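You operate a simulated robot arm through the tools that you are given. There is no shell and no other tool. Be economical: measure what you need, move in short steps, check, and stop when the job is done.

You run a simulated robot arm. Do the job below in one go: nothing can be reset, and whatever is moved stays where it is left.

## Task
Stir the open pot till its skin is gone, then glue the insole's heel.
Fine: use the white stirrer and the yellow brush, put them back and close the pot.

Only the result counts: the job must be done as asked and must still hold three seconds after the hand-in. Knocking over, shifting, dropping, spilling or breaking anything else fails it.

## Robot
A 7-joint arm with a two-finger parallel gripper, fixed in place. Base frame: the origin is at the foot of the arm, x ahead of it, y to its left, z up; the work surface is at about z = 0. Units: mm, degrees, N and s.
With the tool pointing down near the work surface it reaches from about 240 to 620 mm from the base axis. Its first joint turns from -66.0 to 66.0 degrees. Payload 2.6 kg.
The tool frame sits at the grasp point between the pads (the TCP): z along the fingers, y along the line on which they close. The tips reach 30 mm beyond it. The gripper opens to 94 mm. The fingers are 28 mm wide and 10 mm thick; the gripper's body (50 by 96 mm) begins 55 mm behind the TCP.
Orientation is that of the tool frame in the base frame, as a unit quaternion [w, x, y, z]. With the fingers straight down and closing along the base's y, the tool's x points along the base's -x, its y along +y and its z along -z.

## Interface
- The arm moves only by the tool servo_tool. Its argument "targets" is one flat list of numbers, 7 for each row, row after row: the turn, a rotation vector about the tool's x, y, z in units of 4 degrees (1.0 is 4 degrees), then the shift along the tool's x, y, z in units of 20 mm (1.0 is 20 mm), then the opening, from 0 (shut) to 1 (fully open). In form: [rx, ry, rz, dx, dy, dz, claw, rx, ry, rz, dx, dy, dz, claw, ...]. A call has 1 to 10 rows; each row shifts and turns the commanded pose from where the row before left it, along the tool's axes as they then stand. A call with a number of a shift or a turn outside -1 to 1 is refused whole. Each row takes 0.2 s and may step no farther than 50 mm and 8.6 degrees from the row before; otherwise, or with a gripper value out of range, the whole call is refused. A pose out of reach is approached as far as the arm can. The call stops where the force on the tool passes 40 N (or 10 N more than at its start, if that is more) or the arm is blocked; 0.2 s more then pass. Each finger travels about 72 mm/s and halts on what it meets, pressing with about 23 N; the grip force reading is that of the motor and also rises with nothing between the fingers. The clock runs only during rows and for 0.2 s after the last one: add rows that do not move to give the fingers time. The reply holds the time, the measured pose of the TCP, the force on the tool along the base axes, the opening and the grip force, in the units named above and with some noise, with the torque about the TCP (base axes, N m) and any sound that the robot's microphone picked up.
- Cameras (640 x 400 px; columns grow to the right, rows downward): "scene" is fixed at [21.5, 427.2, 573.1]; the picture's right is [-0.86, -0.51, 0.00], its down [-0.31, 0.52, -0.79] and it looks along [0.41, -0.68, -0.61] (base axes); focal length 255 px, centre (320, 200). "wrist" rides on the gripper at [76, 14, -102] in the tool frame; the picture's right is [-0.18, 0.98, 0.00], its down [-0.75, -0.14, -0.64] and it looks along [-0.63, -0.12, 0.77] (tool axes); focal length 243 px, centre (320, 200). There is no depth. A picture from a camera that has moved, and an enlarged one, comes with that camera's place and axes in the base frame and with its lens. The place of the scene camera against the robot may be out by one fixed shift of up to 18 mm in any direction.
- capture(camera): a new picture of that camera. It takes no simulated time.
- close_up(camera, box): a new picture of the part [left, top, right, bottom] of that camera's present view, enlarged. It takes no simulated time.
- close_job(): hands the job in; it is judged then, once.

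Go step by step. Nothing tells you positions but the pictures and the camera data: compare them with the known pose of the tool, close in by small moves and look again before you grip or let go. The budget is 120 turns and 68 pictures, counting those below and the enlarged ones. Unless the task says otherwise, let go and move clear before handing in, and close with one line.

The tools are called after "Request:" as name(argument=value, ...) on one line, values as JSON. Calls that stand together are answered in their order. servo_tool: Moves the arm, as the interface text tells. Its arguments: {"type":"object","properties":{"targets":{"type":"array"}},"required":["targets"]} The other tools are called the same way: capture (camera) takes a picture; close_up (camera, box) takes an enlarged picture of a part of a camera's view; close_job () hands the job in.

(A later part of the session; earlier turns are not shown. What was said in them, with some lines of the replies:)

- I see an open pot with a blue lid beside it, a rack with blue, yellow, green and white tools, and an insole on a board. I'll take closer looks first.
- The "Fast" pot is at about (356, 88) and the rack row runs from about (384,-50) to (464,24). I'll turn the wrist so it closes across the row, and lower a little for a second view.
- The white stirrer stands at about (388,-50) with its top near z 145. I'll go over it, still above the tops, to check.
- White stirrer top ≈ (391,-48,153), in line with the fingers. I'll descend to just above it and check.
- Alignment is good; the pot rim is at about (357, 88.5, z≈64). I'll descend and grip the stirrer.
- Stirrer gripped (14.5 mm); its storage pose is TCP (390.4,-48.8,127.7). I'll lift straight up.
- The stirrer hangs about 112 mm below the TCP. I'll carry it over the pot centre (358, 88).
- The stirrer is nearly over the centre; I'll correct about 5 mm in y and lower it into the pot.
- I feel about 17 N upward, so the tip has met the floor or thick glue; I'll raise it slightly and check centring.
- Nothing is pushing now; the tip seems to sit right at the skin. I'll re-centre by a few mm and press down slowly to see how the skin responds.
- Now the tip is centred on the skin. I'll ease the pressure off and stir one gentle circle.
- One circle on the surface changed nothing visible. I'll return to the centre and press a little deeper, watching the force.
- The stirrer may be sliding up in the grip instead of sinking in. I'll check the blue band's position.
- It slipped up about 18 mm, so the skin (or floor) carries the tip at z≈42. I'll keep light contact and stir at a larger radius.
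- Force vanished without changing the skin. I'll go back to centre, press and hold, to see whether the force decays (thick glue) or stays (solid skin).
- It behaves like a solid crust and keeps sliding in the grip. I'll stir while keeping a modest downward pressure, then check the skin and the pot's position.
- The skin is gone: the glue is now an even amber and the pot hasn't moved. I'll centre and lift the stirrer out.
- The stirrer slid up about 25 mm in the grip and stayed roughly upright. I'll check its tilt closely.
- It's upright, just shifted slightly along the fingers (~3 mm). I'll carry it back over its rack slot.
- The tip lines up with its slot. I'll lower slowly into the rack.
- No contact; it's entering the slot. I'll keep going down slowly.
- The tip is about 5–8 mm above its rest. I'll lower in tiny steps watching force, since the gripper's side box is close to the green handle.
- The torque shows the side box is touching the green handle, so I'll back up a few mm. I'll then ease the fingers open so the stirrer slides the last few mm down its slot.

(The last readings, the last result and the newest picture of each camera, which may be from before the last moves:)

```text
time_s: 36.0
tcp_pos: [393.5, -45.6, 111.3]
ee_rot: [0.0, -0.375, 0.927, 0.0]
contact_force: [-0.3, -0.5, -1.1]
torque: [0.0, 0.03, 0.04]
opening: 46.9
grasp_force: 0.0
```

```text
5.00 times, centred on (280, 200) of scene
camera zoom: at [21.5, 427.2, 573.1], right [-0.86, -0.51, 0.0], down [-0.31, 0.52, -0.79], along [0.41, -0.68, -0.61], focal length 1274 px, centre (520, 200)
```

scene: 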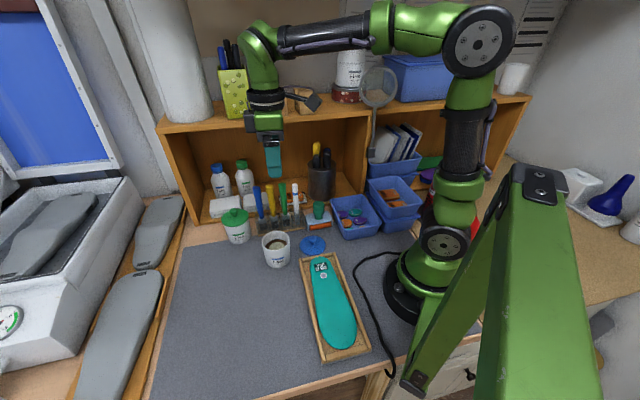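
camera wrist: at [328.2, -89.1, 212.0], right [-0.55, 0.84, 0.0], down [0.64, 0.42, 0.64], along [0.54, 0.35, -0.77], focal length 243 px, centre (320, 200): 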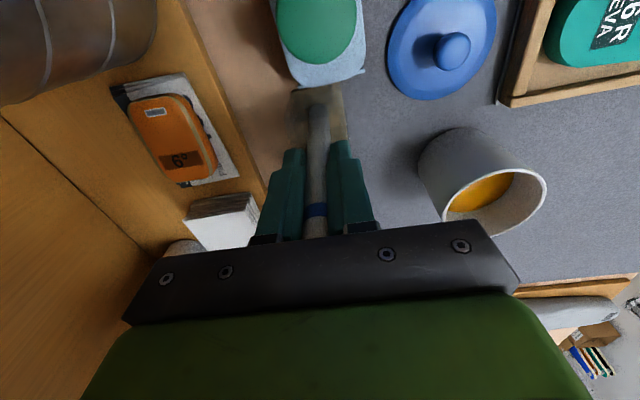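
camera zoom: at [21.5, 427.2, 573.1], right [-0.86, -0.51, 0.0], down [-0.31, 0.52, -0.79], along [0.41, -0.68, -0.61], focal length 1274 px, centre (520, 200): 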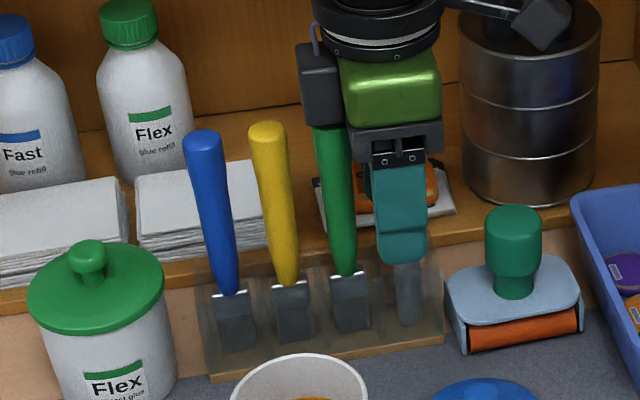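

The stirrer is back, standing in its slot. I'll rise straight up and move along the row to above the yellow brush at about (441, 0).

Request:
servo_tool(targets=[0, 0, 0, 0, 0, -0.7, 0.5, 0, 0, 0, 0, 0, -0.9, 0.5, 0, 0, 0, 0, 0, -0.9, 0.5, 0, 0, 0, 0, 0, -0.9, 0.5, 0, 0, 0, 0, 0, -0.9, 0.5, 0, 0, 0, -0.825, 0, 0, 0.5, 0, 0, 0, -0.825, 0, 0, 0.5, 0, 0, 0, -0.825, 0, 0, 0.5, 0, 0, 0, -0.825, 0, 0, 0.5, 0, 0, 0, 0, 0, 0, 0.5])

Request:
capture(camera="wrist")

Request:
close_up(camera="scene", box=[230, 130, 330, 240])

```text
time_s: 38.2
tcp_pos: [441.5, -0.3, 198.1]
ee_rot: [0.0, -0.373, 0.928, 0.001]
contact_force: [-0.1, -0.2, 0.2]
torque: [0.01, 0.0, 0.01]
opening: 46.9
grasp_force: 0.0
```

```text
26 pictures are left
camera wrist: at [376.8, -43.2, 300.8], right [-0.55, 0.84, 0.0], down [0.64, 0.42, 0.64], along [0.54, 0.35, -0.77], focal length 243 px, centre (320, 200)
```

wrist: 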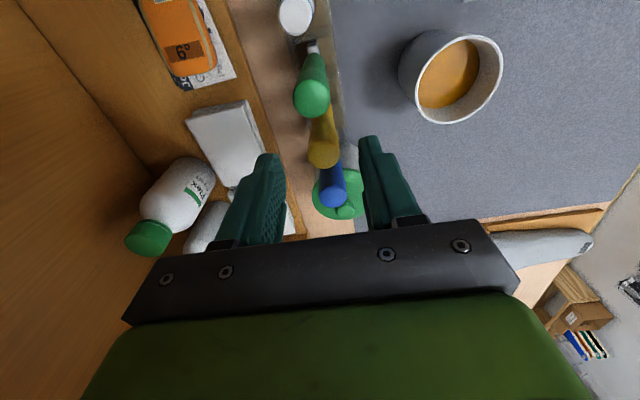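

```text
3.64 times, centred on (280, 185) of scene
camera zoom: at [21.5, 427.2, 573.1], right [-0.86, -0.51, 0.0], down [-0.31, 0.52, -0.79], along [0.41, -0.68, -0.61], focal length 926 px, centre (466, 254)
```

zoom: 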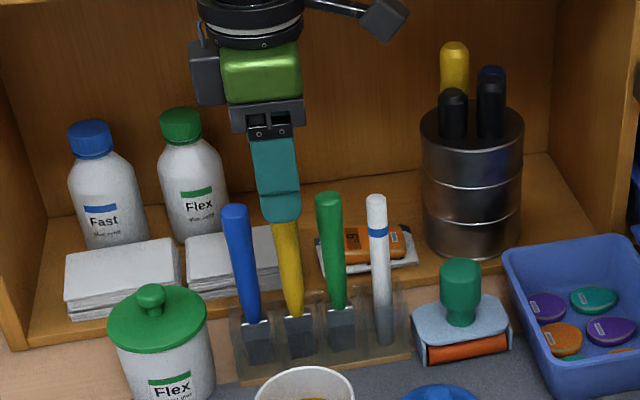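

Yellow is within 2 mm of centre. I'll descend and grip it.

Request:
servo_tool(targets=[0, 0, 0, -0.07, 0.1, 0.6, 0.5, 0, 0, 0, 0, 0, 0.7, 0.5, 0, 0, 0, 0, 0, 0.7, 0.5, 0, 0, 0, 0, 0, 0.7, 0.5, 0, 0, 0, 0, 0, 0.7, 0.5, 0, 0, 0, 0, 0, 0, 0.3, 0, 0, 0, 0, 0, 0, 0, 0, 0, 0, 0, 0, 0, 0, 0, 0, 0, 0, 0, 0, 0])

Request:
close_up(camera="scene", box=[230, 130, 330, 240])

```text
time_s: 40.2
tcp_pos: [441.8, 4.3, 131.1]
ee_rot: [0.0, -0.375, 0.927, 0.0]
contact_force: [0.6, -0.4, -0.2]
torque: [-0.01, -0.05, 0.02]
opening: 19.3
grasp_force: 23.3
```

```text
3.64 times, centred on (280, 185) of scene
camera zoom: at [21.5, 427.2, 573.1], right [-0.86, -0.51, 0.0], down [-0.31, 0.52, -0.79], along [0.41, -0.68, -0.61], focal length 926 px, centre (466, 254)
```

zoom: 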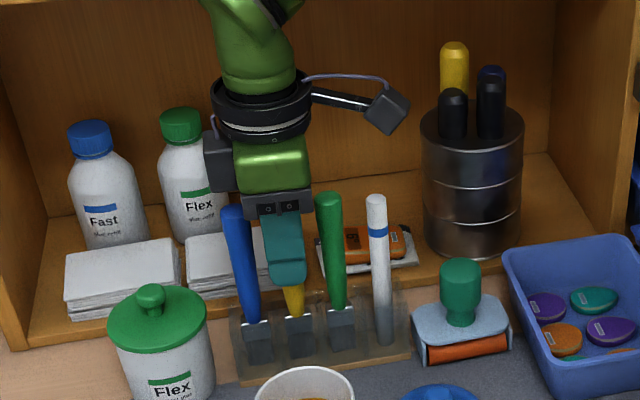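

Yellow brush gripped (storage TCP about (441.8, 2, 131)). I'll lift and carry it over the pot.

Request:
servo_tool(targets=[0, 0, 0, 0, 0, -0.5, 0, 0, 0, 0, 0, 0, -0.8, 0, 0, 0, 0, 0, 0, -1, 0, 0, 0, 0, 0, 0, -1, 0, 0, 0, 0, 0, 0, -1, 0, 0, 0, 0, 0, 0, -1, 0, 0, 0, 0, 0, 0, -0.3, 0, 0, 0, 0, 0, 0, 0, 0])

Request:
servo_tool(targets=[0, 0, 0, 0.01, 0.86, 0, 0, 0, 0, 0, 0.01, 0.86, 0, 0, 0, 0, 0, 0.01, 0.86, 0, 0, 0, 0, 0, 0.01, 0.86, 0, 0, 0, 0, 0, 0.01, 0.86, 0, 0, 0, 0, 0, 0.01, 0.86, 0, 0, 0, 0, 0, 0.01, 0.86, 0, 0, 0, 0, 0, 0, 0, 0, 0, 0, 0, 0, 0, 0, 0, 0])

Request:
capture(camera="wrist")

Request:
close_up(camera="scene", box=[240, 150, 340, 270])

```text
time_s: 42.0
tcp_pos: [441.0, 2.0, 242.6]
ee_rot: [0.0, -0.375, 0.927, 0.0]
contact_force: [0.6, -0.8, -0.4]
torque: [-0.01, 0.01, -0.02]
opening: 19.3
grasp_force: 23.2
```

```text
time_s: 44.0
tcp_pos: [354.5, 88.6, 242.5]
ee_rot: [-0.001, -0.375, 0.927, 0.0]
contact_force: [0.0, -0.4, -1.2]
torque: [0.02, 0.01, 0.0]
opening: 19.1
grasp_force: 23.0
```

```text
23 pictures are left
camera wrist: at [290.5, 44.8, 345.0], right [-0.55, 0.83, 0.0], down [0.64, 0.42, 0.64], along [0.54, 0.35, -0.77], focal length 243 px, centre (320, 200)
```

wrist: 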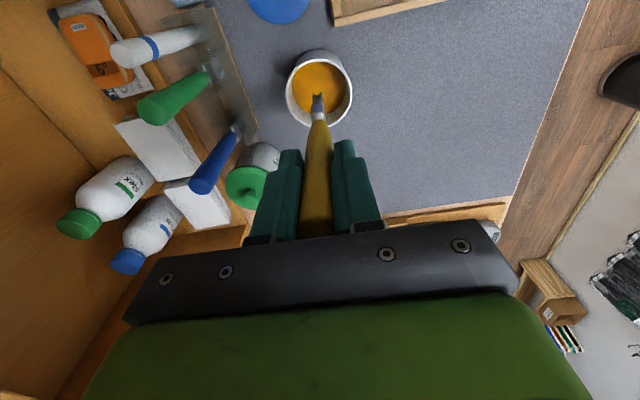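

```text
3.33 times, centred on (290, 210) of scene
camera zoom: at [21.5, 427.2, 573.1], right [-0.86, -0.51, 0.0], down [-0.31, 0.52, -0.79], along [0.41, -0.68, -0.61], focal length 849 px, centre (420, 167)
```

zoom: 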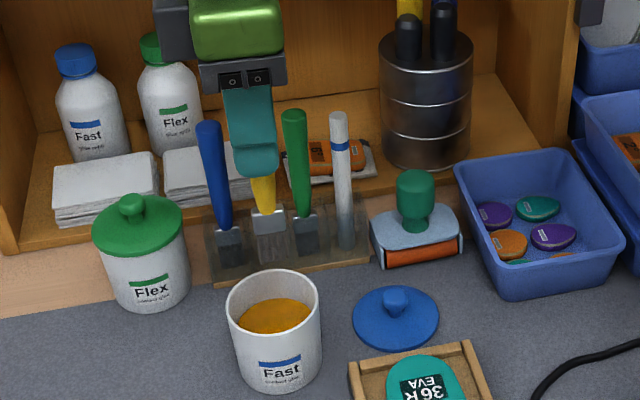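

The brush is nearly over the pot; I'll nudge to the centre and lower until it is near the glue surface (z≈42).

Request:
servo_tool(targets=[0, 0, 0, -0.16, -0.16, 0, 0, 0, 0, 0, 0, 0, 0.6, 0, 0, 0, 0, 0, 0, 0.6, 0, 0, 0, 0, 0, 0, 0.6, 0, 0, 0, 0, 0, 0, 0.6, 0, 0, 0, 0, 0, 0, 0.6, 0, 0, 0, 0, 0, 0, 0.3, 0, 0, 0, 0, 0, 0, 0, 0])

Request:
close_up(camera="wrist", box=[260, 40, 390, 170])

Request:
close_up(camera="scene", box=[250, 190, 310, 270])

```text
time_s: 45.8
tcp_pos: [361.5, 86.9, 177.3]
ee_rot: [0.0, -0.374, 0.927, 0.0]
contact_force: [-0.3, 0.1, -0.9]
torque: [-0.01, 0.0, 0.02]
opening: 19.2
grasp_force: 23.1
```

```text
3.08 times, centred on (325, 105) of wrist
camera zoom: at [296.2, 44.1, 278.8], right [-0.55, 0.83, 0.0], down [0.64, 0.42, 0.64], along [0.54, 0.35, -0.77], focal length 746 px, centre (305, 492)
```

zoom: 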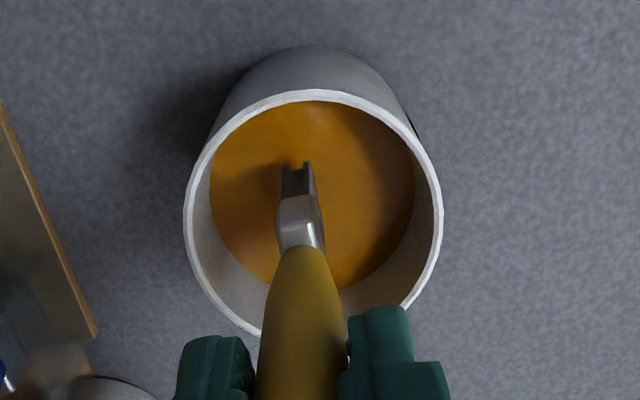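

```text
5.00 times, centred on (280, 230) of scene
camera zoom: at [21.5, 427.2, 573.1], right [-0.86, -0.51, 0.0], down [-0.31, 0.52, -0.79], along [0.41, -0.68, -0.61], focal length 1274 px, centre (520, 50)
```

zoom: 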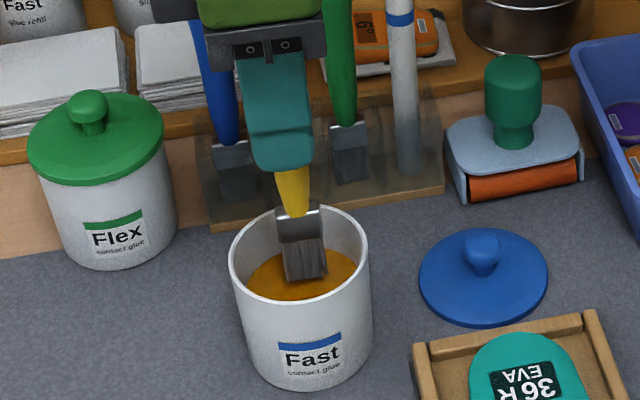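

The bristles are just above the glue, well inside the pot. I'll dip gently.

Request:
servo_tool(targets=[0, 0, 0, 0, 0, 0.2, 0, 0, 0, 0, 0, 0, 0.2, 0, 0, 0, 0, 0, 0, 0.1, 0, 0, 0, 0, 0, 0, 0, 0])

Request:
close_up(camera="wrist", box=[260, 40, 390, 170])

```text
time_s: 46.8
tcp_pos: [361.8, 86.9, 165.7]
ee_rot: [0.001, -0.374, 0.927, 0.0]
contact_force: [-1.0, 0.2, 4.8]
torque: [-0.05, 0.08, 0.03]
opening: 19.1
grasp_force: 22.8
```

```text
3.08 times, centred on (325, 105) of wrist
camera zoom: at [296.2, 43.9, 268.8], right [-0.55, 0.84, 0.0], down [0.64, 0.42, 0.64], along [0.54, 0.35, -0.77], focal length 746 px, centre (305, 492)
```

zoom: 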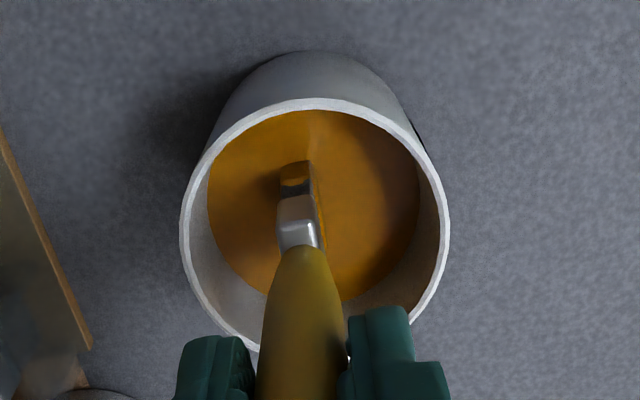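

The bristles are now amber, so the brush is loaded. I'll lift out and carry it over the insole's heel, the narrow labelled end near (240, 58).

Request:
servo_tool(targets=[0, 0, 0, 0, 0, -0.5, 0, 0, 0, 0, 0, 0, -0.6, 0, 0, 0, 0, 0, 0, -0.8, 0, 0, 0, 0, 0, 0, -0.9, 0, 0, 0, 0, 0, 0, -0.9, 0, 0, 0, 0, 0, 0, 0, 0])

Request:
servo_tool(targets=[0, 0, 0, 0.774, 0.45, 0, 0, 0, 0, 0, 0.774, 0.45, 0, 0, 0, 0, 0, 0.774, 0.45, 0, 0, 0, 0, 0, 0.774, 0.45, 0, 0, 0, 0, 0, 0.774, 0.45, 0, 0, 0, 0, 0, 0.774, 0.45, 0, 0, 0, 0, 0, 0.774, 0.45, 0, 0, 0, 0, 0, 0, 0, 0, 0, 0, 0, 0, 0, 0, 0, 0])

Request:
capture(camera="wrist")

Request:
close_up(camera="scene", box=[250, 170, 390, 310])

```text
time_s: 48.2
tcp_pos: [361.9, 88.4, 241.2]
ee_rot: [0.0, -0.374, 0.927, 0.0]
contact_force: [-0.1, 0.7, 0.2]
torque: [0.02, -0.01, -0.02]
opening: 19.1
grasp_force: 22.9
```

```text
time_s: 50.2
tcp_pos: [239.3, 58.6, 241.1]
ee_rot: [0.0, -0.374, 0.927, 0.0]
contact_force: [0.3, -0.4, -0.7]
torque: [-0.01, 0.03, 0.01]
opening: 19.2
grasp_force: 23.2
```

```text
18 pictures are left
camera wrist: at [174.1, 15.4, 343.9], right [-0.55, 0.83, 0.0], down [0.64, 0.42, 0.64], along [0.54, 0.35, -0.77], focal length 243 px, centre (320, 200)
```

wrist: 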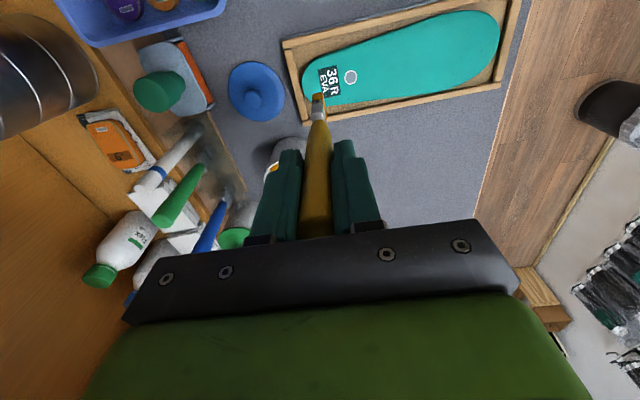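

```text
2.86 times, centred on (320, 240) of scene
camera zoom: at [21.5, 427.2, 573.1], right [-0.86, -0.51, 0.0], down [-0.31, 0.52, -0.79], along [0.41, -0.68, -0.61], focal length 728 px, centre (320, 86)
```

zoom: 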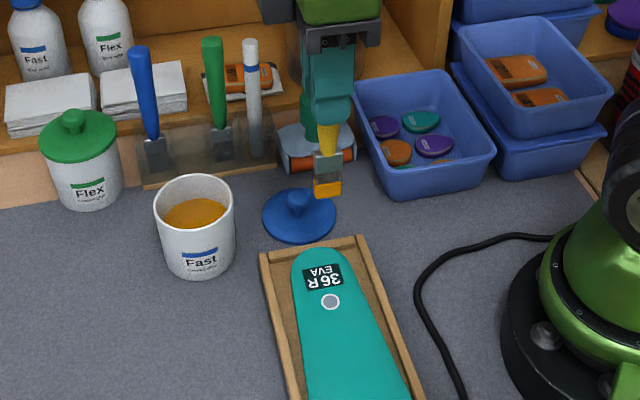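

The brush axis lands on the label, about 21 mm from the heel end and centred across it. I'll lower towards it.

Request:
servo_tool(targets=[0, 0, 0, 0, 0, 0.8, 0, 0, 0, 0, 0, 0, 0.8, 0, 0, 0, 0, 0, 0, 0.8, 0, 0, 0, 0, 0, 0, 0.8, 0, 0, 0, 0, 0, 0, 0.6, 0, 0, 0, 0, 0, 0, 0.2, 0, 0, 0, 0, 0, 0, 0, 0])

Request:
close_up(camera="wrist", box=[250, 20, 410, 180])

```text
time_s: 51.8
tcp_pos: [239.4, 56.7, 159.0]
ee_rot: [-0.001, -0.375, 0.927, 0.0]
contact_force: [0.3, 0.0, -0.4]
torque: [0.01, 0.0, 0.02]
opening: 18.9
grasp_force: 23.0
```

```text
2.50 times, centred on (330, 100) of wrist
camera zoom: at [173.7, 14.6, 262.4], right [-0.55, 0.83, 0.0], down [0.64, 0.42, 0.64], along [0.54, 0.35, -0.77], focal length 606 px, centre (295, 450)
```

zoom: 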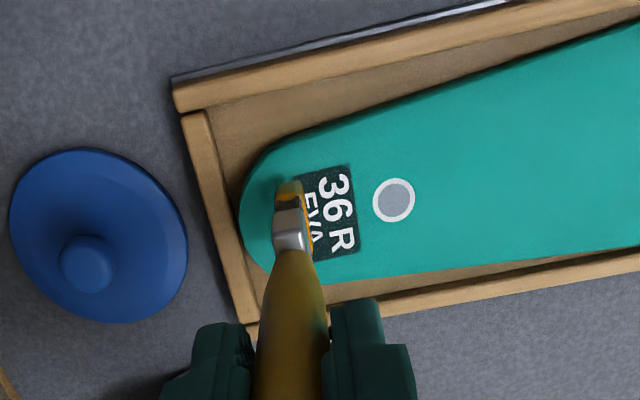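

The bristles are just above the heel. I'll lower to touch.

Request:
servo_tool(targets=[0, 0, 0, 0, 0, 0.15, 0, 0, 0, 0, 0, 0, 0.15, 0, 0, 0, 0, 0, 0, 0.15, 0, 0, 0, 0, 0, 0, 0, 0])

Request:
close_up(camera="wrist", box=[250, 20, 410, 180])

```text
time_s: 52.8
tcp_pos: [238.3, 58.9, 150.6]
ee_rot: [0.0, -0.375, 0.927, 0.0]
contact_force: [-0.4, -0.5, -0.5]
torque: [-0.01, -0.01, 0.01]
opening: 19.1
grasp_force: 23.1
```

```text
2.50 times, centred on (330, 100) of wrist
camera zoom: at [173.9, 15.3, 252.9], right [-0.55, 0.83, 0.0], down [0.64, 0.42, 0.64], along [0.54, 0.35, -0.77], focal length 606 px, centre (295, 450)
```

zoom: 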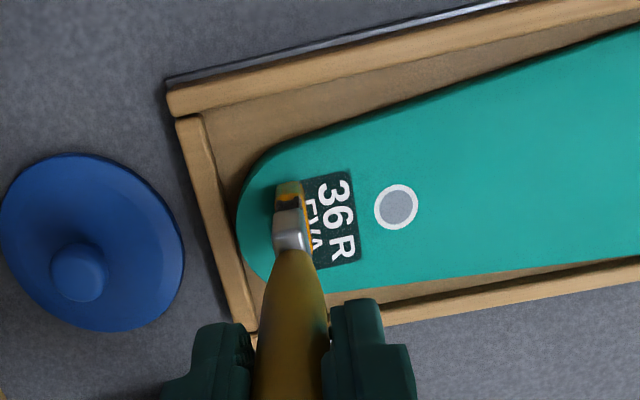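

Still no contact; a little lower.

Request:
servo_tool(targets=[0, 0, 0, 0, 0, 0.1, 0, 0, 0, 0, 0, 0, 0.1, 0, 0, 0, 0, 0, 0, 0.1, 0, 0, 0, 0, 0, 0, 0, 0])

```text
time_s: 53.8
tcp_pos: [239.6, 59.5, 146.0]
ee_rot: [0.0, -0.374, 0.928, 0.0]
contact_force: [0.7, 2.0, 17.3]
torque: [0.14, -0.16, -0.01]
opening: 19.4
grasp_force: 22.8
```

Contact at TCP z≈147. I'll ease off to a light touch and make one stroke along the heel.

Request:
servo_tool(targets=[0, 0, 0, 0, -0.3, -0.08, 0, 0, 0, 0, 0, -0.3, 0, 0, 0, 0, 0, 0, 0.4, 0, 0, 0, 0, 0, 0, 0.4, 0, 0, 0, 0, 0, 0, 0.4, 0, 0, 0, 0, 0, 0, 0.4, 0, 0, 0, 0, 0, 0, 0.2, 0, 0])

Request:
close_up(camera="wrist", box=[250, 20, 410, 180])

```text
time_s: 55.4
tcp_pos: [222.5, 75.5, 146.3]
ee_rot: [0.0, -0.375, 0.927, 0.001]
contact_force: [0.4, -0.8, -0.3]
torque: [0.01, 0.0, 0.03]
opening: 19.1
grasp_force: 22.4
```

```text
2.50 times, centred on (330, 100) of wrist
camera zoom: at [158.0, 32.0, 248.7], right [-0.55, 0.84, 0.0], down [0.64, 0.42, 0.64], along [0.54, 0.35, -0.77], focal length 606 px, centre (295, 450)
```

zoom: 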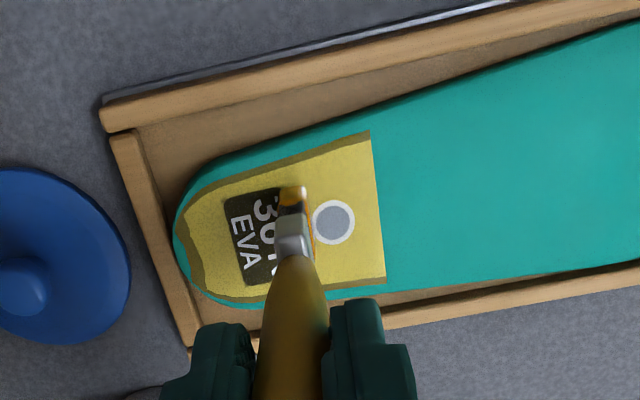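

The whole heel is now evenly coated. I'll lift the brush and carry it back above its rack slot.

Request:
servo_tool(targets=[0, 0, 0, 0, 0, -0.6, 0, 0, 0, 0, 0, 0, -0.9, 0, 0, 0, 0, 0, 0, -1, 0, 0, 0, 0, 0, 0, -1, 0, 0, 0, 0, 0, 0, -1, 0, 0, 0, 0, 0, 0, -0.4, 0, 0, 0, 0, 0, 0, 0, 0])

Request:
servo_tool(targets=[0, 0, 0, -0.486, -0.93, 0, 0, 0, 0, 0, -0.486, -0.93, 0, 0, 0, 0, 0, -0.486, -0.93, 0, 0, 0, 0, 0, -0.486, -0.93, 0, 0, 0, 0, 0, -0.486, -0.93, 0, 0, 0, 0, 0, -0.486, -0.93, 0, 0, 0, 0, 0, -0.486, -0.93, 0, 0, 0, 0, 0, -0.486, -0.93, 0, 0, 0, 0, 0, -0.486, -0.93, 0, 0])

Request:
servo_tool(targets=[0, 0, 0, -0.486, -0.93, 0, 0, 0, 0, 0, -0.486, -0.93, 0, 0, 0, 0, 0, 0, 0, 0, 0, 0, 0, 0, 0, 0, 0, 0])

Request:
close_up(camera="scene", box=[250, 160, 310, 240])

Request:
capture(camera="wrist")

```text
time_s: 57.0
tcp_pos: [221.9, 73.6, 244.5]
ee_rot: [0.0, -0.374, 0.927, 0.0]
contact_force: [-0.3, -0.3, -0.2]
torque: [0.01, -0.01, -0.01]
opening: 19.1
grasp_force: 22.4
```

```text
time_s: 59.0
tcp_pos: [403.3, 14.4, 243.1]
ee_rot: [0.0, -0.374, 0.927, 0.0]
contact_force: [0.2, 0.4, 0.4]
torque: [0.03, 0.03, 0.0]
opening: 19.2
grasp_force: 23.1
```

```text
time_s: 60.0
tcp_pos: [443.1, 1.4, 242.4]
ee_rot: [0.001, -0.375, 0.927, 0.0]
contact_force: [-0.2, -0.6, -0.3]
torque: [0.02, -0.02, 0.01]
opening: 18.9
grasp_force: 23.1
```

```text
5.00 times, centred on (280, 200) of scene
camera zoom: at [21.5, 427.2, 573.1], right [-0.86, -0.51, 0.0], down [-0.31, 0.52, -0.79], along [0.41, -0.68, -0.61], focal length 1274 px, centre (520, 200)
```

zoom: 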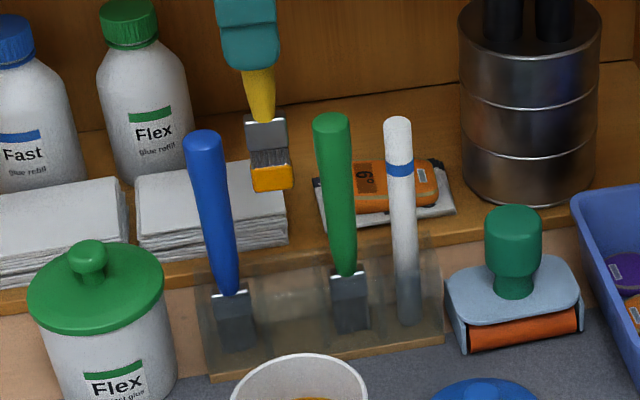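

```text
12 pictures are left
camera wrist: at [377.4, -41.7, 346.4], right [-0.55, 0.83, 0.0], down [0.64, 0.42, 0.64], along [0.54, 0.35, -0.77], focal length 243 px, centre (320, 200)
```

wrist: 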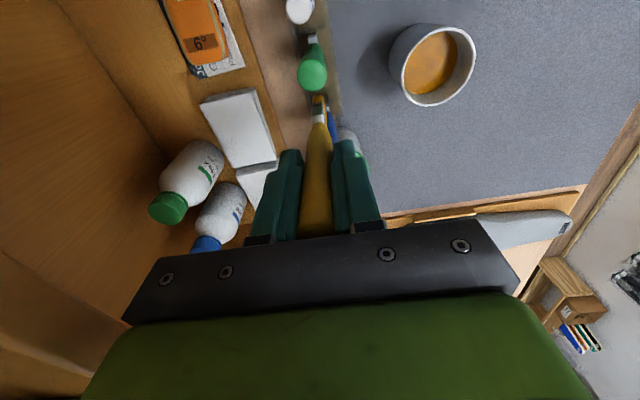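

The brush is lined up with its slot. I'll lower it into the rack slowly.

Request:
servo_tool(targets=[0, 0, 0, 0, 0, 0.8, 0, 0, 0, 0, 0, 0, 0.8, 0, 0, 0, 0, 0, 0, 0.6, 0, 0, 0, 0, 0, 0, 0.5, 0, 0, 0, 0, 0, 0, 0.4, 0, 0, 0, 0, 0, 0, 0.3, 0, 0, 0, 0, 0, 0, 0.3, 0, 0, 0, 0, 0, 0, 0, 0])

Request:
close_up(camera="scene", box=[250, 160, 310, 240])

```text
time_s: 61.8
tcp_pos: [441.6, 2.0, 170.3]
ee_rot: [-0.001, -0.374, 0.927, 0.0]
contact_force: [-0.3, 0.1, -0.5]
torque: [-0.01, 0.0, -0.02]
opening: 19.3
grasp_force: 23.3
```

```text
5.00 times, centred on (280, 200) of scene
camera zoom: at [21.5, 427.2, 573.1], right [-0.86, -0.51, 0.0], down [-0.31, 0.52, -0.79], along [0.41, -0.68, -0.61], focal length 1274 px, centre (520, 200)
```

zoom: 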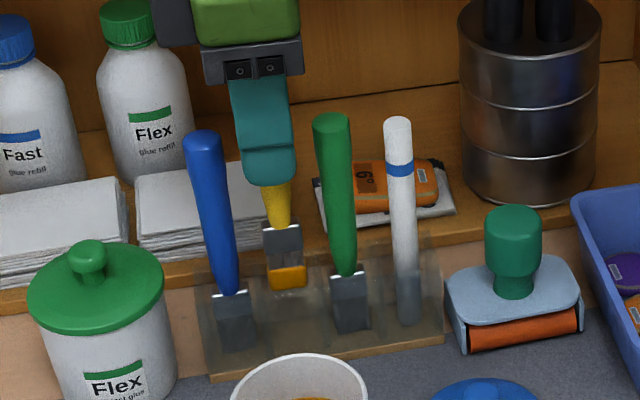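

It's entering the slot without contact. I'll continue down.

Request:
servo_tool(targets=[0, 0, 0, 0, 0, 0.3, 0, 0, 0, 0, 0, 0, 0.3, 0, 0, 0, 0, 0, 0, 0.3, 0, 0, 0, 0, 0, 0, 0.3, 0, 0, 0, 0, 0, 0, 0.2, 0, 0, 0, 0, 0, 0, 0.2, 0, 0, 0, 0, 0, 0, 0, 0])

```text
time_s: 63.4
tcp_pos: [441.2, 1.8, 138.6]
ee_rot: [-0.001, -0.375, 0.927, -0.001]
contact_force: [1.0, 0.0, -0.3]
torque: [0.06, 0.03, -0.01]
opening: 19.3
grasp_force: 22.6
```

Request:
servo_tool(targets=[0, 0, 0, 0, 0, 0.1, 0, 0, 0, 0, 0, 0, 0.1, 0, 0, 0, 0, 0, 0, 0.1, 0, 0, 0, 0, 0, 0, 0, 0])

Request:
close_up(camera="scene", box=[250, 160, 310, 240])

```text
time_s: 64.4
tcp_pos: [440.8, 1.1, 132.0]
ee_rot: [0.0, -0.375, 0.927, 0.0]
contact_force: [-0.6, -0.6, -0.4]
torque: [0.0, -0.01, 0.02]
opening: 19.0
grasp_force: 23.1
```

```text
5.00 times, centred on (280, 200) of scene
camera zoom: at [21.5, 427.2, 573.1], right [-0.86, -0.51, 0.0], down [-0.31, 0.52, -0.79], along [0.41, -0.68, -0.61], focal length 1274 px, centre (520, 200)
```

zoom: 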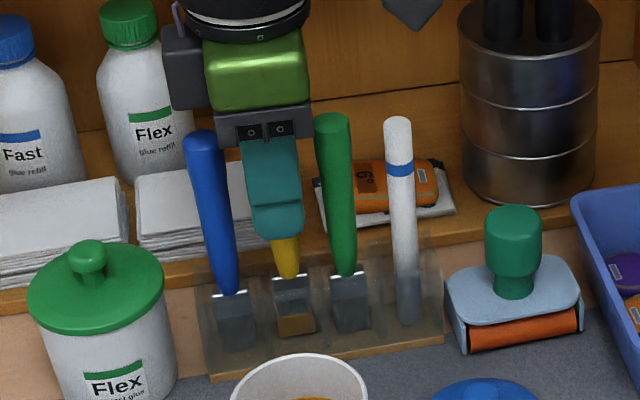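

Just a few mm remain; I'll lower until light contact and then release.

Request:
servo_tool(targets=[0, 0, 0, 0, 0, 0.1, 0, 0, 0, 0, 0, 0, 0.08, 0, 0, 0, 0, 0, 0, 0, 0])

```text
time_s: 65.2
tcp_pos: [441.4, 2.0, 128.7]
ee_rot: [0.001, -0.374, 0.927, 0.0]
contact_force: [-1.0, 0.4, -0.4]
torque: [0.02, 0.02, -0.01]
opening: 19.4
grasp_force: 22.7
```

Request:
servo_tool(targets=[0, 0, 0, 0, 0, 0.08, 0, 0, 0, 0, 0, 0, 0.08, 0, 0, 0, 0, 0, 0, 0, 0])

```text
time_s: 66.0
tcp_pos: [441.1, 2.4, 128.2]
ee_rot: [0.0, -0.375, 0.927, 0.0]
contact_force: [-3.0, -2.3, 13.7]
torque: [-0.24, 0.43, -0.02]
opening: 19.3
grasp_force: 22.7
```

The brush has bottomed in its slot. I'll ease off and release, then rise clear.

Request:
servo_tool(targets=[0, 0, 0, 0, 0, -0.08, 0, 0, 0, 0, 0, 0, 0, 0.22, 0, 0, 0, 0, 0, 0, 0.3, 0, 0, 0, 0, 0, 0, 0.4, 0, 0, 0, 0, 0, 0, 0.5, 0, 0, 0, 0, 0, 0, 0.5])

Request:
servo_tool(targets=[0, 0, 0, 0, 0, -0.5, 0.5, 0, 0, 0, 0, 0, -0.8, 0.5, 0, 0, 0, 0, 0, -1, 0.5, 0, 0, 0, 0, 0, -1, 0.5, 0, 0, 0, 0, 0, -1, 0.5, 0, 0, 0, 0, 0, -0.7, 0.5, 0, 0, 0, 0, 0, 0, 0.5])

Request:
capture(camera="scene")

```text
time_s: 67.4
tcp_pos: [441.2, 1.3, 127.3]
ee_rot: [0.0, -0.374, 0.927, 0.001]
contact_force: [0.4, 0.3, 0.7]
torque: [-0.01, -0.04, 0.0]
opening: 46.8
grasp_force: 0.1
```

```text
time_s: 69.0
tcp_pos: [439.7, 2.9, 227.9]
ee_rot: [-0.001, -0.375, 0.927, 0.0]
contact_force: [-0.7, 1.0, 0.0]
torque: [0.0, -0.02, -0.02]
opening: 47.0
grasp_force: 0.0
```

```text
9 pictures are left
```

scene: 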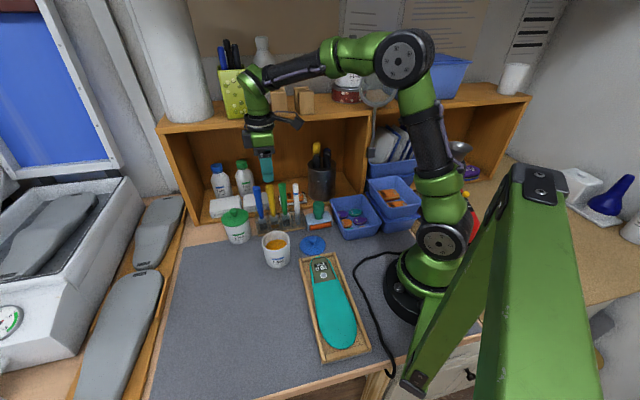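

Both tools are back in the rack. Next is the blue lid: its knob is at about (304.7, -1.2, 25). I'll hover over it.

Request:
servo_tool(targets=[0, 0, 0, 0.835, 0.767, 0, 0.5, 0, 0, 0, 0.835, 0.767, 0, 0.5, 0, 0, 0, 0.835, 0.767, 0, 0.5, 0, 0, 0, 0.835, 0.767, 0, 0.5, 0, 0, 0, 0.835, 0.767, 0, 0.5, 0, 0, 0, 0.835, 0.767, 0, 0.5, 0, 0, 0, 0, 0, 0, 0.5])

Request:
servo_tool(targets=[0, 0, 0, 0, 0, 1, 0.5, 0, 0, 0, 0, 0, 1, 0.5, 0, 0, 0, 0, 0, 1, 0.5, 0, 0, 0, 0, 0, 1, 0.5, 0, 0, 0, 0, 0, 1, 0.5, 0, 0, 0, 0, 0, 1, 0.5, 0, 0, 0, 0, 0, 0, 0.5])

Request:
capture(camera="wrist")

```text
time_s: 70.6
tcp_pos: [304.8, -2.0, 228.4]
ee_rot: [-0.001, -0.376, 0.927, 0.0]
contact_force: [-0.6, -0.5, -0.5]
torque: [-0.01, 0.03, 0.0]
opening: 46.8
grasp_force: 0.1
```

```text
time_s: 72.2
tcp_pos: [306.3, -1.8, 106.4]
ee_rot: [0.0, -0.375, 0.927, 0.0]
contact_force: [-0.8, 1.6, -0.2]
torque: [-0.01, 0.0, 0.03]
opening: 47.1
grasp_force: 0.1
```

```text
8 pictures are left
camera wrist: at [241.0, -44.8, 209.6], right [-0.55, 0.84, 0.0], down [0.64, 0.42, 0.64], along [0.54, 0.35, -0.77], focal length 243 px, centre (320, 200)
```

wrist: 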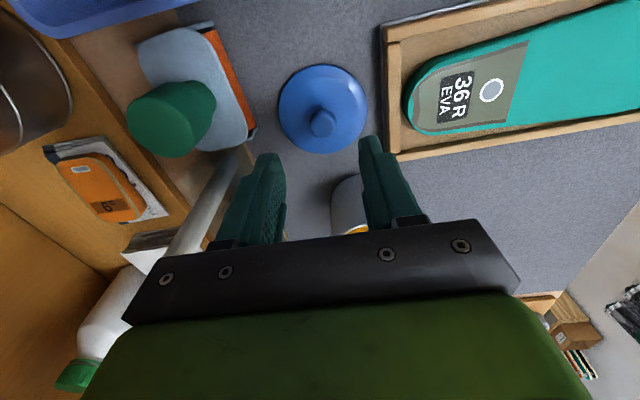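

The fingers are lined up with the knob to about 2 mm. I'll correct, descend and grip it.

Request:
servo_tool(targets=[0, 0, 0, 0.06, 0.12, 0.6, 0.5, 0, 0, 0, 0, 0, 0.6, 0.5, 0, 0, 0, 0, 0, 0.6, 0.5, 0, 0, 0, 0, 0, 0.6, 0.5, 0, 0, 0, 0, 0, 0.5, 0.5, 0, 0, 0, 0, 0, 0, 0.5])

Request:
close_up(camera="scene", box=[280, 200, 350, 270])

```text
time_s: 73.6
tcp_pos: [302.9, -0.3, 49.1]
ee_rot: [0.0, -0.375, 0.927, 0.0]
contact_force: [0.1, 0.1, -0.5]
torque: [0.02, -0.01, 0.01]
opening: 46.9
grasp_force: 0.0
```

```text
5.71 times, centred on (315, 235) of scene
camera zoom: at [21.5, 427.2, 573.1], right [-0.86, -0.51, 0.0], down [-0.31, 0.52, -0.79], along [0.41, -0.68, -0.61], focal length 1456 px, centre (349, 0)
```

zoom: 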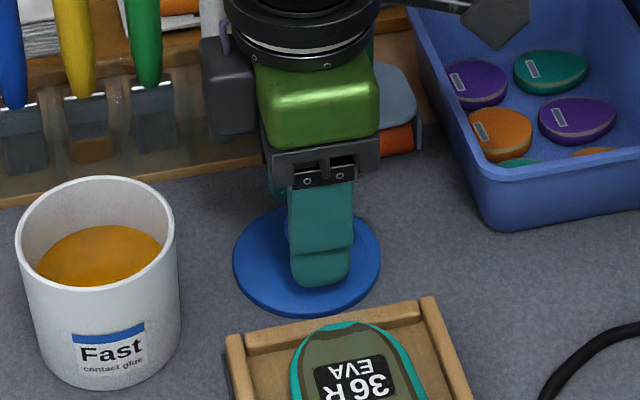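

The fingers straddle the knob. I'll lower a few mm and close.

Request:
servo_tool(targets=[0, 0, 0, 0, 0, 0.1, 0.5, 0, 0, 0, 0, 0, 0.1, 0.5, 0, 0, 0, 0, 0, 0, 0.3, 0, 0, 0, 0, 0, 0, 0, 0, 0, 0, 0, 0, 0, 0, 0, 0, 0, 0, 0, 0, 0])

```text
time_s: 75.0
tcp_pos: [302.7, -0.9, 45.3]
ee_rot: [0.0, -0.375, 0.927, 0.0]
contact_force: [0.1, -0.1, 1.3]
torque: [0.02, -0.04, -0.02]
opening: 20.6
grasp_force: 23.0
```

Knob gripped (20.6 mm). I'll lift and carry the lid over the pot at (360, 89).

Request:
servo_tool(targets=[0, 0, 0, 0, 0, -0.4, 0, 0, 0, 0, 0, 0, -0.8, 0, 0, 0, 0, 0, 0, -1, 0, 0, 0, 0, 0, 0, -1, 0, 0, 0, 0, 0, 0, -1, 0, 0, 0, 0, 0, 0, -0.8, 0, 0, 0, 0, 0, 0, 0, 0])

Request:
servo_tool(targets=[0, 0, 0, -0.863, 0.208, 0, 0, 0, 0, 0, -0.863, 0.208, 0, 0, 0, 0, 0, -0.863, 0.208, 0, 0, 0, 0, 0, -0.863, 0.208, 0, 0, 0, 0, 0, -0.863, 0.208, 0, 0, 0, 0, 0, -0.863, 0.208, 0, 0, 0, 0, 0, 0, 0, 0, 0])

Request:
capture(camera="wrist")

Request:
close_up(camera="scene", box=[240, 190, 320, 280])

```text
time_s: 76.6
tcp_pos: [303.0, -0.7, 144.6]
ee_rot: [0.0, -0.375, 0.927, 0.0]
contact_force: [-0.2, -0.4, 0.0]
torque: [0.04, 0.02, 0.02]
opening: 0.2
grasp_force: 22.8
```

```text
time_s: 78.2
tcp_pos: [360.7, 90.3, 142.8]
ee_rot: [-0.001, -0.374, 0.927, 0.0]
contact_force: [0.3, -0.8, -0.2]
torque: [-0.03, 0.01, 0.01]
opening: 0.0
grasp_force: 23.4
```

```text
6 pictures are left
camera wrist: at [295.1, 48.0, 246.2], right [-0.55, 0.83, 0.0], down [0.64, 0.42, 0.64], along [0.54, 0.35, -0.77], focal length 243 px, centre (320, 200)
```

wrist: 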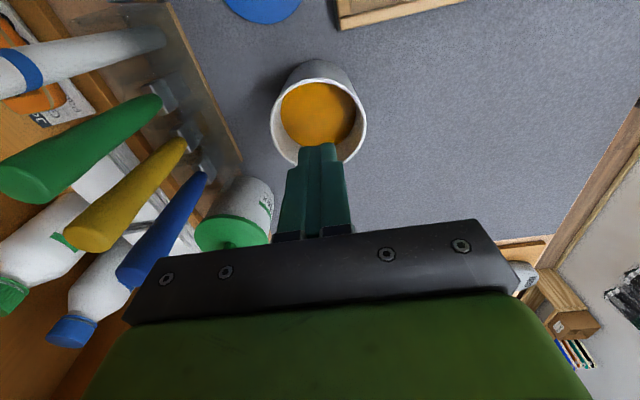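

```text
4.44 times, centred on (280, 235) of scene
camera zoom: at [21.5, 427.2, 573.1], right [-0.86, -0.51, 0.0], down [-0.31, 0.52, -0.79], along [0.41, -0.68, -0.61], focal length 1132 px, centre (498, 44)
```

zoom: 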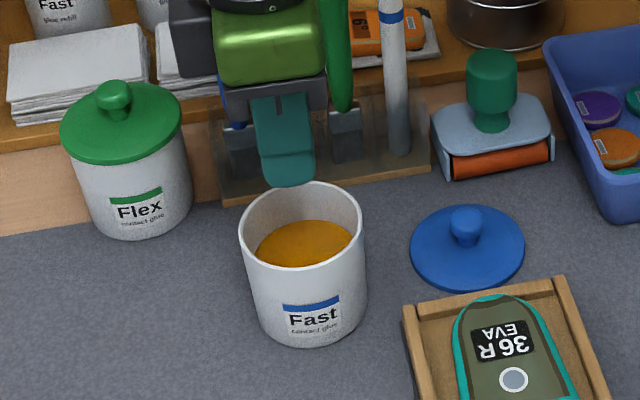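

The knob slipped out when lifting and the lid stayed in place on the mat, so I gripped too high. I'll return and go lower, down to the plate.

Request:
servo_tool(targets=[0, 0, 0, 0.863, -0.208, 0, 0.5, 0, 0, 0, 0.863, -0.208, 0, 0.5, 0, 0, 0, 0.863, -0.208, 0, 0.5, 0, 0, 0, 0.863, -0.208, 0, 0.5, 0, 0, 0, 0.863, -0.208, 0, 0.5, 0, 0, 0, 0.863, -0.208, 0, 0.5, 0, 0, 0, 0, 0, 0, 0.5])

Request:
servo_tool(targets=[0, 0, 0, 0, 0, 0.9, 0.5, 0, 0, 0, 0, 0, 0.9, 0.5, 0, 0, 0, 0, 0, 0.9, 0.5, 0, 0, 0, 0, 0, 0.9, 0.5, 0, 0, 0, 0, 0, 0.7, 0.5, 0, 0, 0, 0, 0, 0.4, 0.5, 0, 0, 0, 0, 0, 0, 0.5])

Request:
servo_tool(targets=[0, 0, 0, 0, 0, 0.15, 0.5, 0, 0, 0, 0, 0, 0.1, 0.5, 0, 0, 0, 0, 0, 0, 0.5])

```text
time_s: 79.8
tcp_pos: [302.6, -0.5, 143.9]
ee_rot: [0.001, -0.375, 0.927, -0.001]
contact_force: [-0.1, -0.5, 0.4]
torque: [-0.02, 0.0, 0.02]
opening: 46.9
grasp_force: 0.1
```

```text
time_s: 81.4
tcp_pos: [303.1, 0.1, 50.3]
ee_rot: [0.0, -0.375, 0.927, 0.0]
contact_force: [0.1, -0.3, -0.6]
torque: [-0.02, -0.01, -0.01]
opening: 47.1
grasp_force: 0.1
```

```text
time_s: 82.2
tcp_pos: [301.9, -1.3, 46.3]
ee_rot: [0.0, -0.374, 0.927, -0.001]
contact_force: [-0.1, 0.0, -0.5]
torque: [-0.01, -0.01, 0.01]
opening: 46.7
grasp_force: 0.1
```

Request:
servo_tool(targets=[0, 0, 0, 0, 0, 0.1, 0.5, 0, 0, 0, 0, 0, 0.1, 0.5, 0, 0, 0, 0, 0, 0.1, 0.5, 0, 0, 0, 0, 0, 0, 0.5])

Request:
close_up(camera="scene", box=[285, 215, 335, 260])

```text
time_s: 83.2
tcp_pos: [302.0, -0.6, 40.4]
ee_rot: [0.0, -0.375, 0.927, 0.0]
contact_force: [0.1, -0.1, 0.6]
torque: [0.0, 0.02, 0.01]
opening: 46.8
grasp_force: 0.1
```

```text
8.89 times, centred on (310, 238) of scene
camera zoom: at [21.5, 427.2, 573.1], right [-0.86, -0.51, 0.0], down [-0.31, 0.52, -0.79], along [0.41, -0.68, -0.61], focal length 2264 px, centre (409, -133)
```

zoom: 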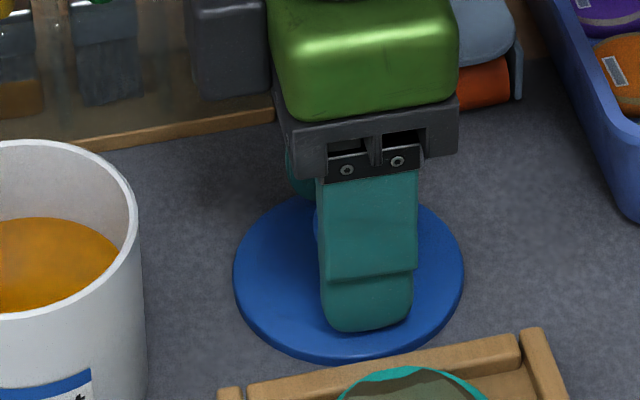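

Still no contact with the plate. I'll go a bit lower and then close.

Request:
servo_tool(targets=[0, 0, 0, 0, 0, 0.08, 0.5, 0, 0, 0, 0, 0, 0.07, 0.5, 0, 0, 0, 0, 0, 0, 0.5])

```text
time_s: 84.0
tcp_pos: [302.2, -0.1, 37.9]
ee_rot: [0.0, -0.374, 0.927, 0.0]
contact_force: [-0.7, -0.5, 0.7]
torque: [-0.03, -0.02, -0.03]
opening: 46.9
grasp_force: 0.0
```

Request:
servo_tool(targets=[0, 0, 0, 0, 0, 0, 0.3, 0, 0, 0, 0, 0, 0, 0.1, 0, 0, 0, 0, 0, 0, 0, 0, 0, 0, 0, 0, 0, 0, 0, 0, 0, 0, 0, 0, 0])

Request:
servo_tool(targets=[0, 0, 0, 0, 0, -0.3, 0, 0, 0, 0, 0, 0, -0.4, 0, 0, 0, 0, 0, 0, 0, 0])

```text
time_s: 85.2
tcp_pos: [302.4, -0.3, 37.6]
ee_rot: [0.0, -0.375, 0.927, 0.0]
contact_force: [-0.3, 0.0, 0.7]
torque: [0.01, -0.01, 0.0]
opening: 20.3
grasp_force: 23.2
```

```text
time_s: 86.0
tcp_pos: [302.5, -1.8, 50.4]
ee_rot: [-0.001, -0.375, 0.927, 0.0]
contact_force: [0.0, 0.7, -0.4]
torque: [0.02, 0.01, 0.01]
opening: 20.4
grasp_force: 23.1
```

The grip holds this time (20.4 mm). I'll lift higher and carry it to the pot.

Request:
servo_tool(targets=[0, 0, 0, 0, 0, -0.7, 0, 0, 0, 0, 0, 0, -0.9, 0, 0, 0, 0, 0, 0, -0.9, 0, 0, 0, 0, 0, 0, -0.9, 0, 0, 0, 0, 0, 0, -0.9, 0, 0, 0, 0, 0, 0, 0, 0])

Request:
servo_tool(targets=[0, 0, 0, -0.863, 0.208, 0, 0, 0, 0, 0, -0.863, 0.208, 0, 0, 0, 0, 0, -0.863, 0.208, 0, 0, 0, 0, 0, -0.863, 0.208, 0, 0, 0, 0, 0, -0.863, 0.208, 0, 0, 0, 0, 0, -0.863, 0.208, 0, 0, 0, 0, 0, 0, 0, 0, 0])

Request:
close_up(camera="scene", box=[240, 190, 320, 280])

```text
time_s: 87.4
tcp_pos: [303.8, -0.6, 138.2]
ee_rot: [-0.001, -0.375, 0.927, 0.0]
contact_force: [-0.2, -0.1, -0.1]
torque: [-0.01, 0.02, 0.04]
opening: 20.6
grasp_force: 22.8
```

```text
time_s: 89.0
tcp_pos: [359.1, 90.6, 137.7]
ee_rot: [0.0, -0.375, 0.927, -0.001]
contact_force: [0.4, -0.2, -0.5]
torque: [-0.02, -0.04, 0.06]
opening: 20.4
grasp_force: 22.8
```

```text
4.44 times, centred on (280, 235) of scene
camera zoom: at [21.5, 427.2, 573.1], right [-0.86, -0.51, 0.0], down [-0.31, 0.52, -0.79], along [0.41, -0.68, -0.61], focal length 1132 px, centre (498, 44)
```

zoom: 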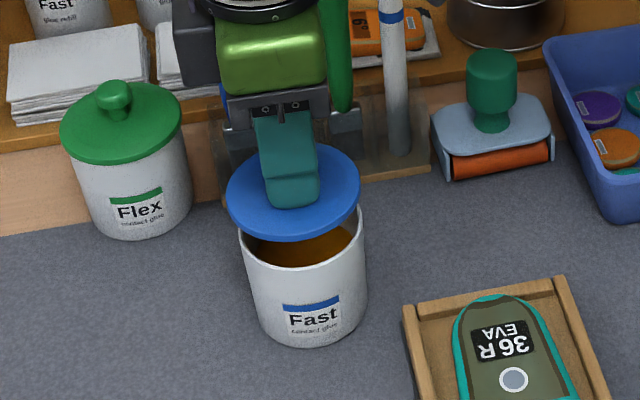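

The lid hangs level over the pot, nearly centred. I'll fine-adjust by about 1 mm and lower to just above the rim.

Request:
servo_tool(targets=[0, 0, 0, 0.045, -0.025, 0.4, 0, 0, 0, 0, 0, 0, 0.3, 0, 0, 0, 0, 0, 0, 0.2, 0, 0, 0, 0, 0, 0, 0, 0])

Request:
servo_tool(targets=[0, 0, 0, 0, 0, 0.1, 0, 0, 0, 0, 0, 0, 0.1, 0, 0, 0, 0, 0, 0, 0, 0])

Request:
close_up(camera="scene", box=[250, 200, 310, 270])

```text
time_s: 90.0
tcp_pos: [359.6, 88.7, 118.9]
ee_rot: [0.0, -0.374, 0.927, 0.0]
contact_force: [-0.2, -0.1, -0.1]
torque: [0.0, -0.04, 0.01]
opening: 20.3
grasp_force: 22.9
```

```text
time_s: 90.8
tcp_pos: [359.1, 88.9, 116.2]
ee_rot: [0.0, -0.374, 0.927, 0.0]
contact_force: [-0.6, 0.2, 0.2]
torque: [0.0, -0.01, 0.0]
opening: 20.4
grasp_force: 23.0
```

```text
5.71 times, centred on (280, 235) of scene
camera zoom: at [21.5, 427.2, 573.1], right [-0.86, -0.51, 0.0], down [-0.31, 0.52, -0.79], along [0.41, -0.68, -0.61], focal length 1456 px, centre (549, 0)
```

zoom: 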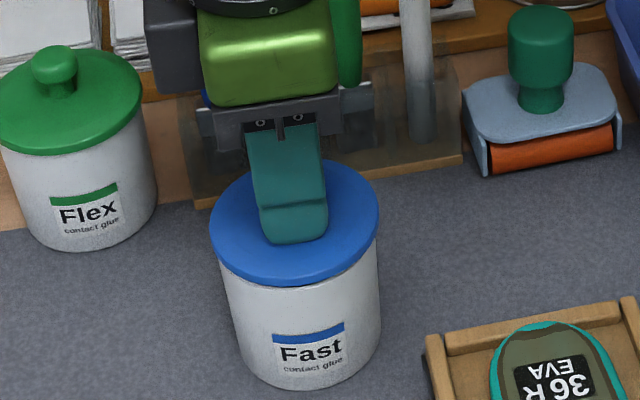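

Lid looks well centred. I'll lower to contact.

Request:
servo_tool(targets=[0, 0, 0, 0, 0, 0.08, 0, 0, 0, 0, 0, 0, 0.07, 0, 0, 0, 0, 0, 0, 0, 0])

```text
time_s: 91.6
tcp_pos: [359.6, 87.2, 112.9]
ee_rot: [0.0, -0.375, 0.927, 0.0]
contact_force: [0.4, -0.4, 0.2]
torque: [-0.04, -0.02, 0.0]
opening: 20.2
grasp_force: 23.2
```

Request:
servo_tool(targets=[0, 0, 0, 0, 0, 0.07, 0, 0, 0, 0, 0, 0, 0.06, 0, 0, 0, 0, 0, 0, 0, 0])

```text
time_s: 92.4
tcp_pos: [359.7, 88.9, 111.4]
ee_rot: [0.002, -0.374, 0.927, 0.001]
contact_force: [-11.2, 2.8, 30.3]
torque: [-0.09, 0.44, -0.07]
opening: 20.2
grasp_force: 22.7
heard: snap
```

I heard a snap as the lid seated. I'll ease the load, open and rise, then check.

Request:
servo_tool(targets=[0, 0, 0, 0, 0, -0.07, 0, 0, 0, 0, 0, 0, 0, 0])

```text
time_s: 93.0
tcp_pos: [359.3, 89.0, 110.9]
ee_rot: [0.001, -0.376, 0.927, 0.0]
contact_force: [-3.3, 9.2, 20.0]
torque: [0.41, 0.03, -0.01]
opening: 20.4
grasp_force: 23.3
```

Request:
servo_tool(targets=[0, 0, 0, 0, 0, -0.06, 0, 0, 0, 0, 0, 0, 0, 0])

Request:
close_up(camera="scene", box=[250, 200, 310, 270])

```text
time_s: 93.6
tcp_pos: [360.6, 88.3, 111.7]
ee_rot: [0.0, -0.374, 0.927, 0.0]
contact_force: [1.8, 3.0, 2.1]
torque: [0.23, -0.33, 0.1]
opening: 20.1
grasp_force: 22.9
```

```text
5.71 times, centred on (280, 235) of scene
camera zoom: at [21.5, 427.2, 573.1], right [-0.86, -0.51, 0.0], down [-0.31, 0.52, -0.79], along [0.41, -0.68, -0.61], focal length 1456 px, centre (549, 0)
```

zoom: 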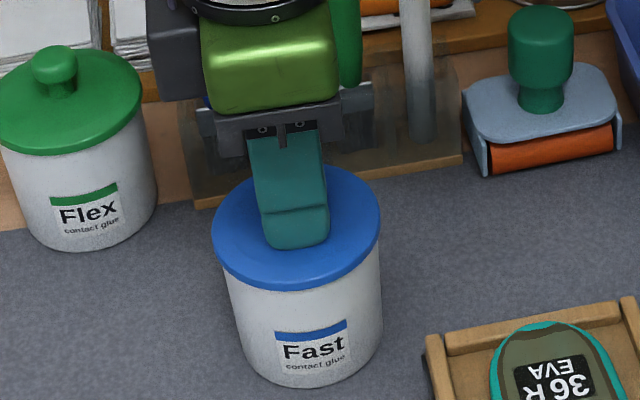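

The lid sits flat on the pot and the load is off. I'll release and rise clear.

Request:
servo_tool(targets=[0, 0, 0, 0, 0, 0, 0.25, 0, 0, 0, 0, 0, 0, 0.35, 0, 0, 0, 0, 0, 0, 0.45, 0, 0, 0, 0, 0, 0, 0.45, 0, 0, 0, 0, 0, -0.3, 0.45, 0, 0, 0, 0, 0, -0.7, 0.45, 0, 0, 0, 0, 0, -1, 0.45, 0, 0, 0, 0, 0, -1, 0.45, 0, 0, 0, 0, 0, -1, 0.45, 0, 0, 0, 0, 0, -1, 0.45])

Request:
capture(camera="scene")

```text
time_s: 95.8
tcp_pos: [359.7, 88.4, 213.3]
ee_rot: [0.0, -0.374, 0.927, 0.0]
contact_force: [0.3, 0.8, 0.2]
torque: [0.0, 0.02, -0.03]
opening: 42.0
grasp_force: 0.1
```

```text
0 pictures are left
```

scene: 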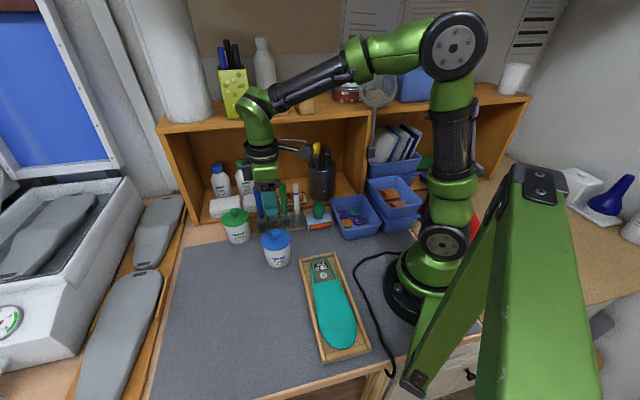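

The pot is closed, both tools are back in the rack, the heel is coated and the gripper is clear, so I'm handing the job in.

Request:
close_job()

```text
The job is handed in.
```

I stirred the pot until the skin was gone and brushed glue over the insole's heel. The white stirrer and yellow brush are back in the rack, and the blue lid is on the pot; it snapped as it seated.
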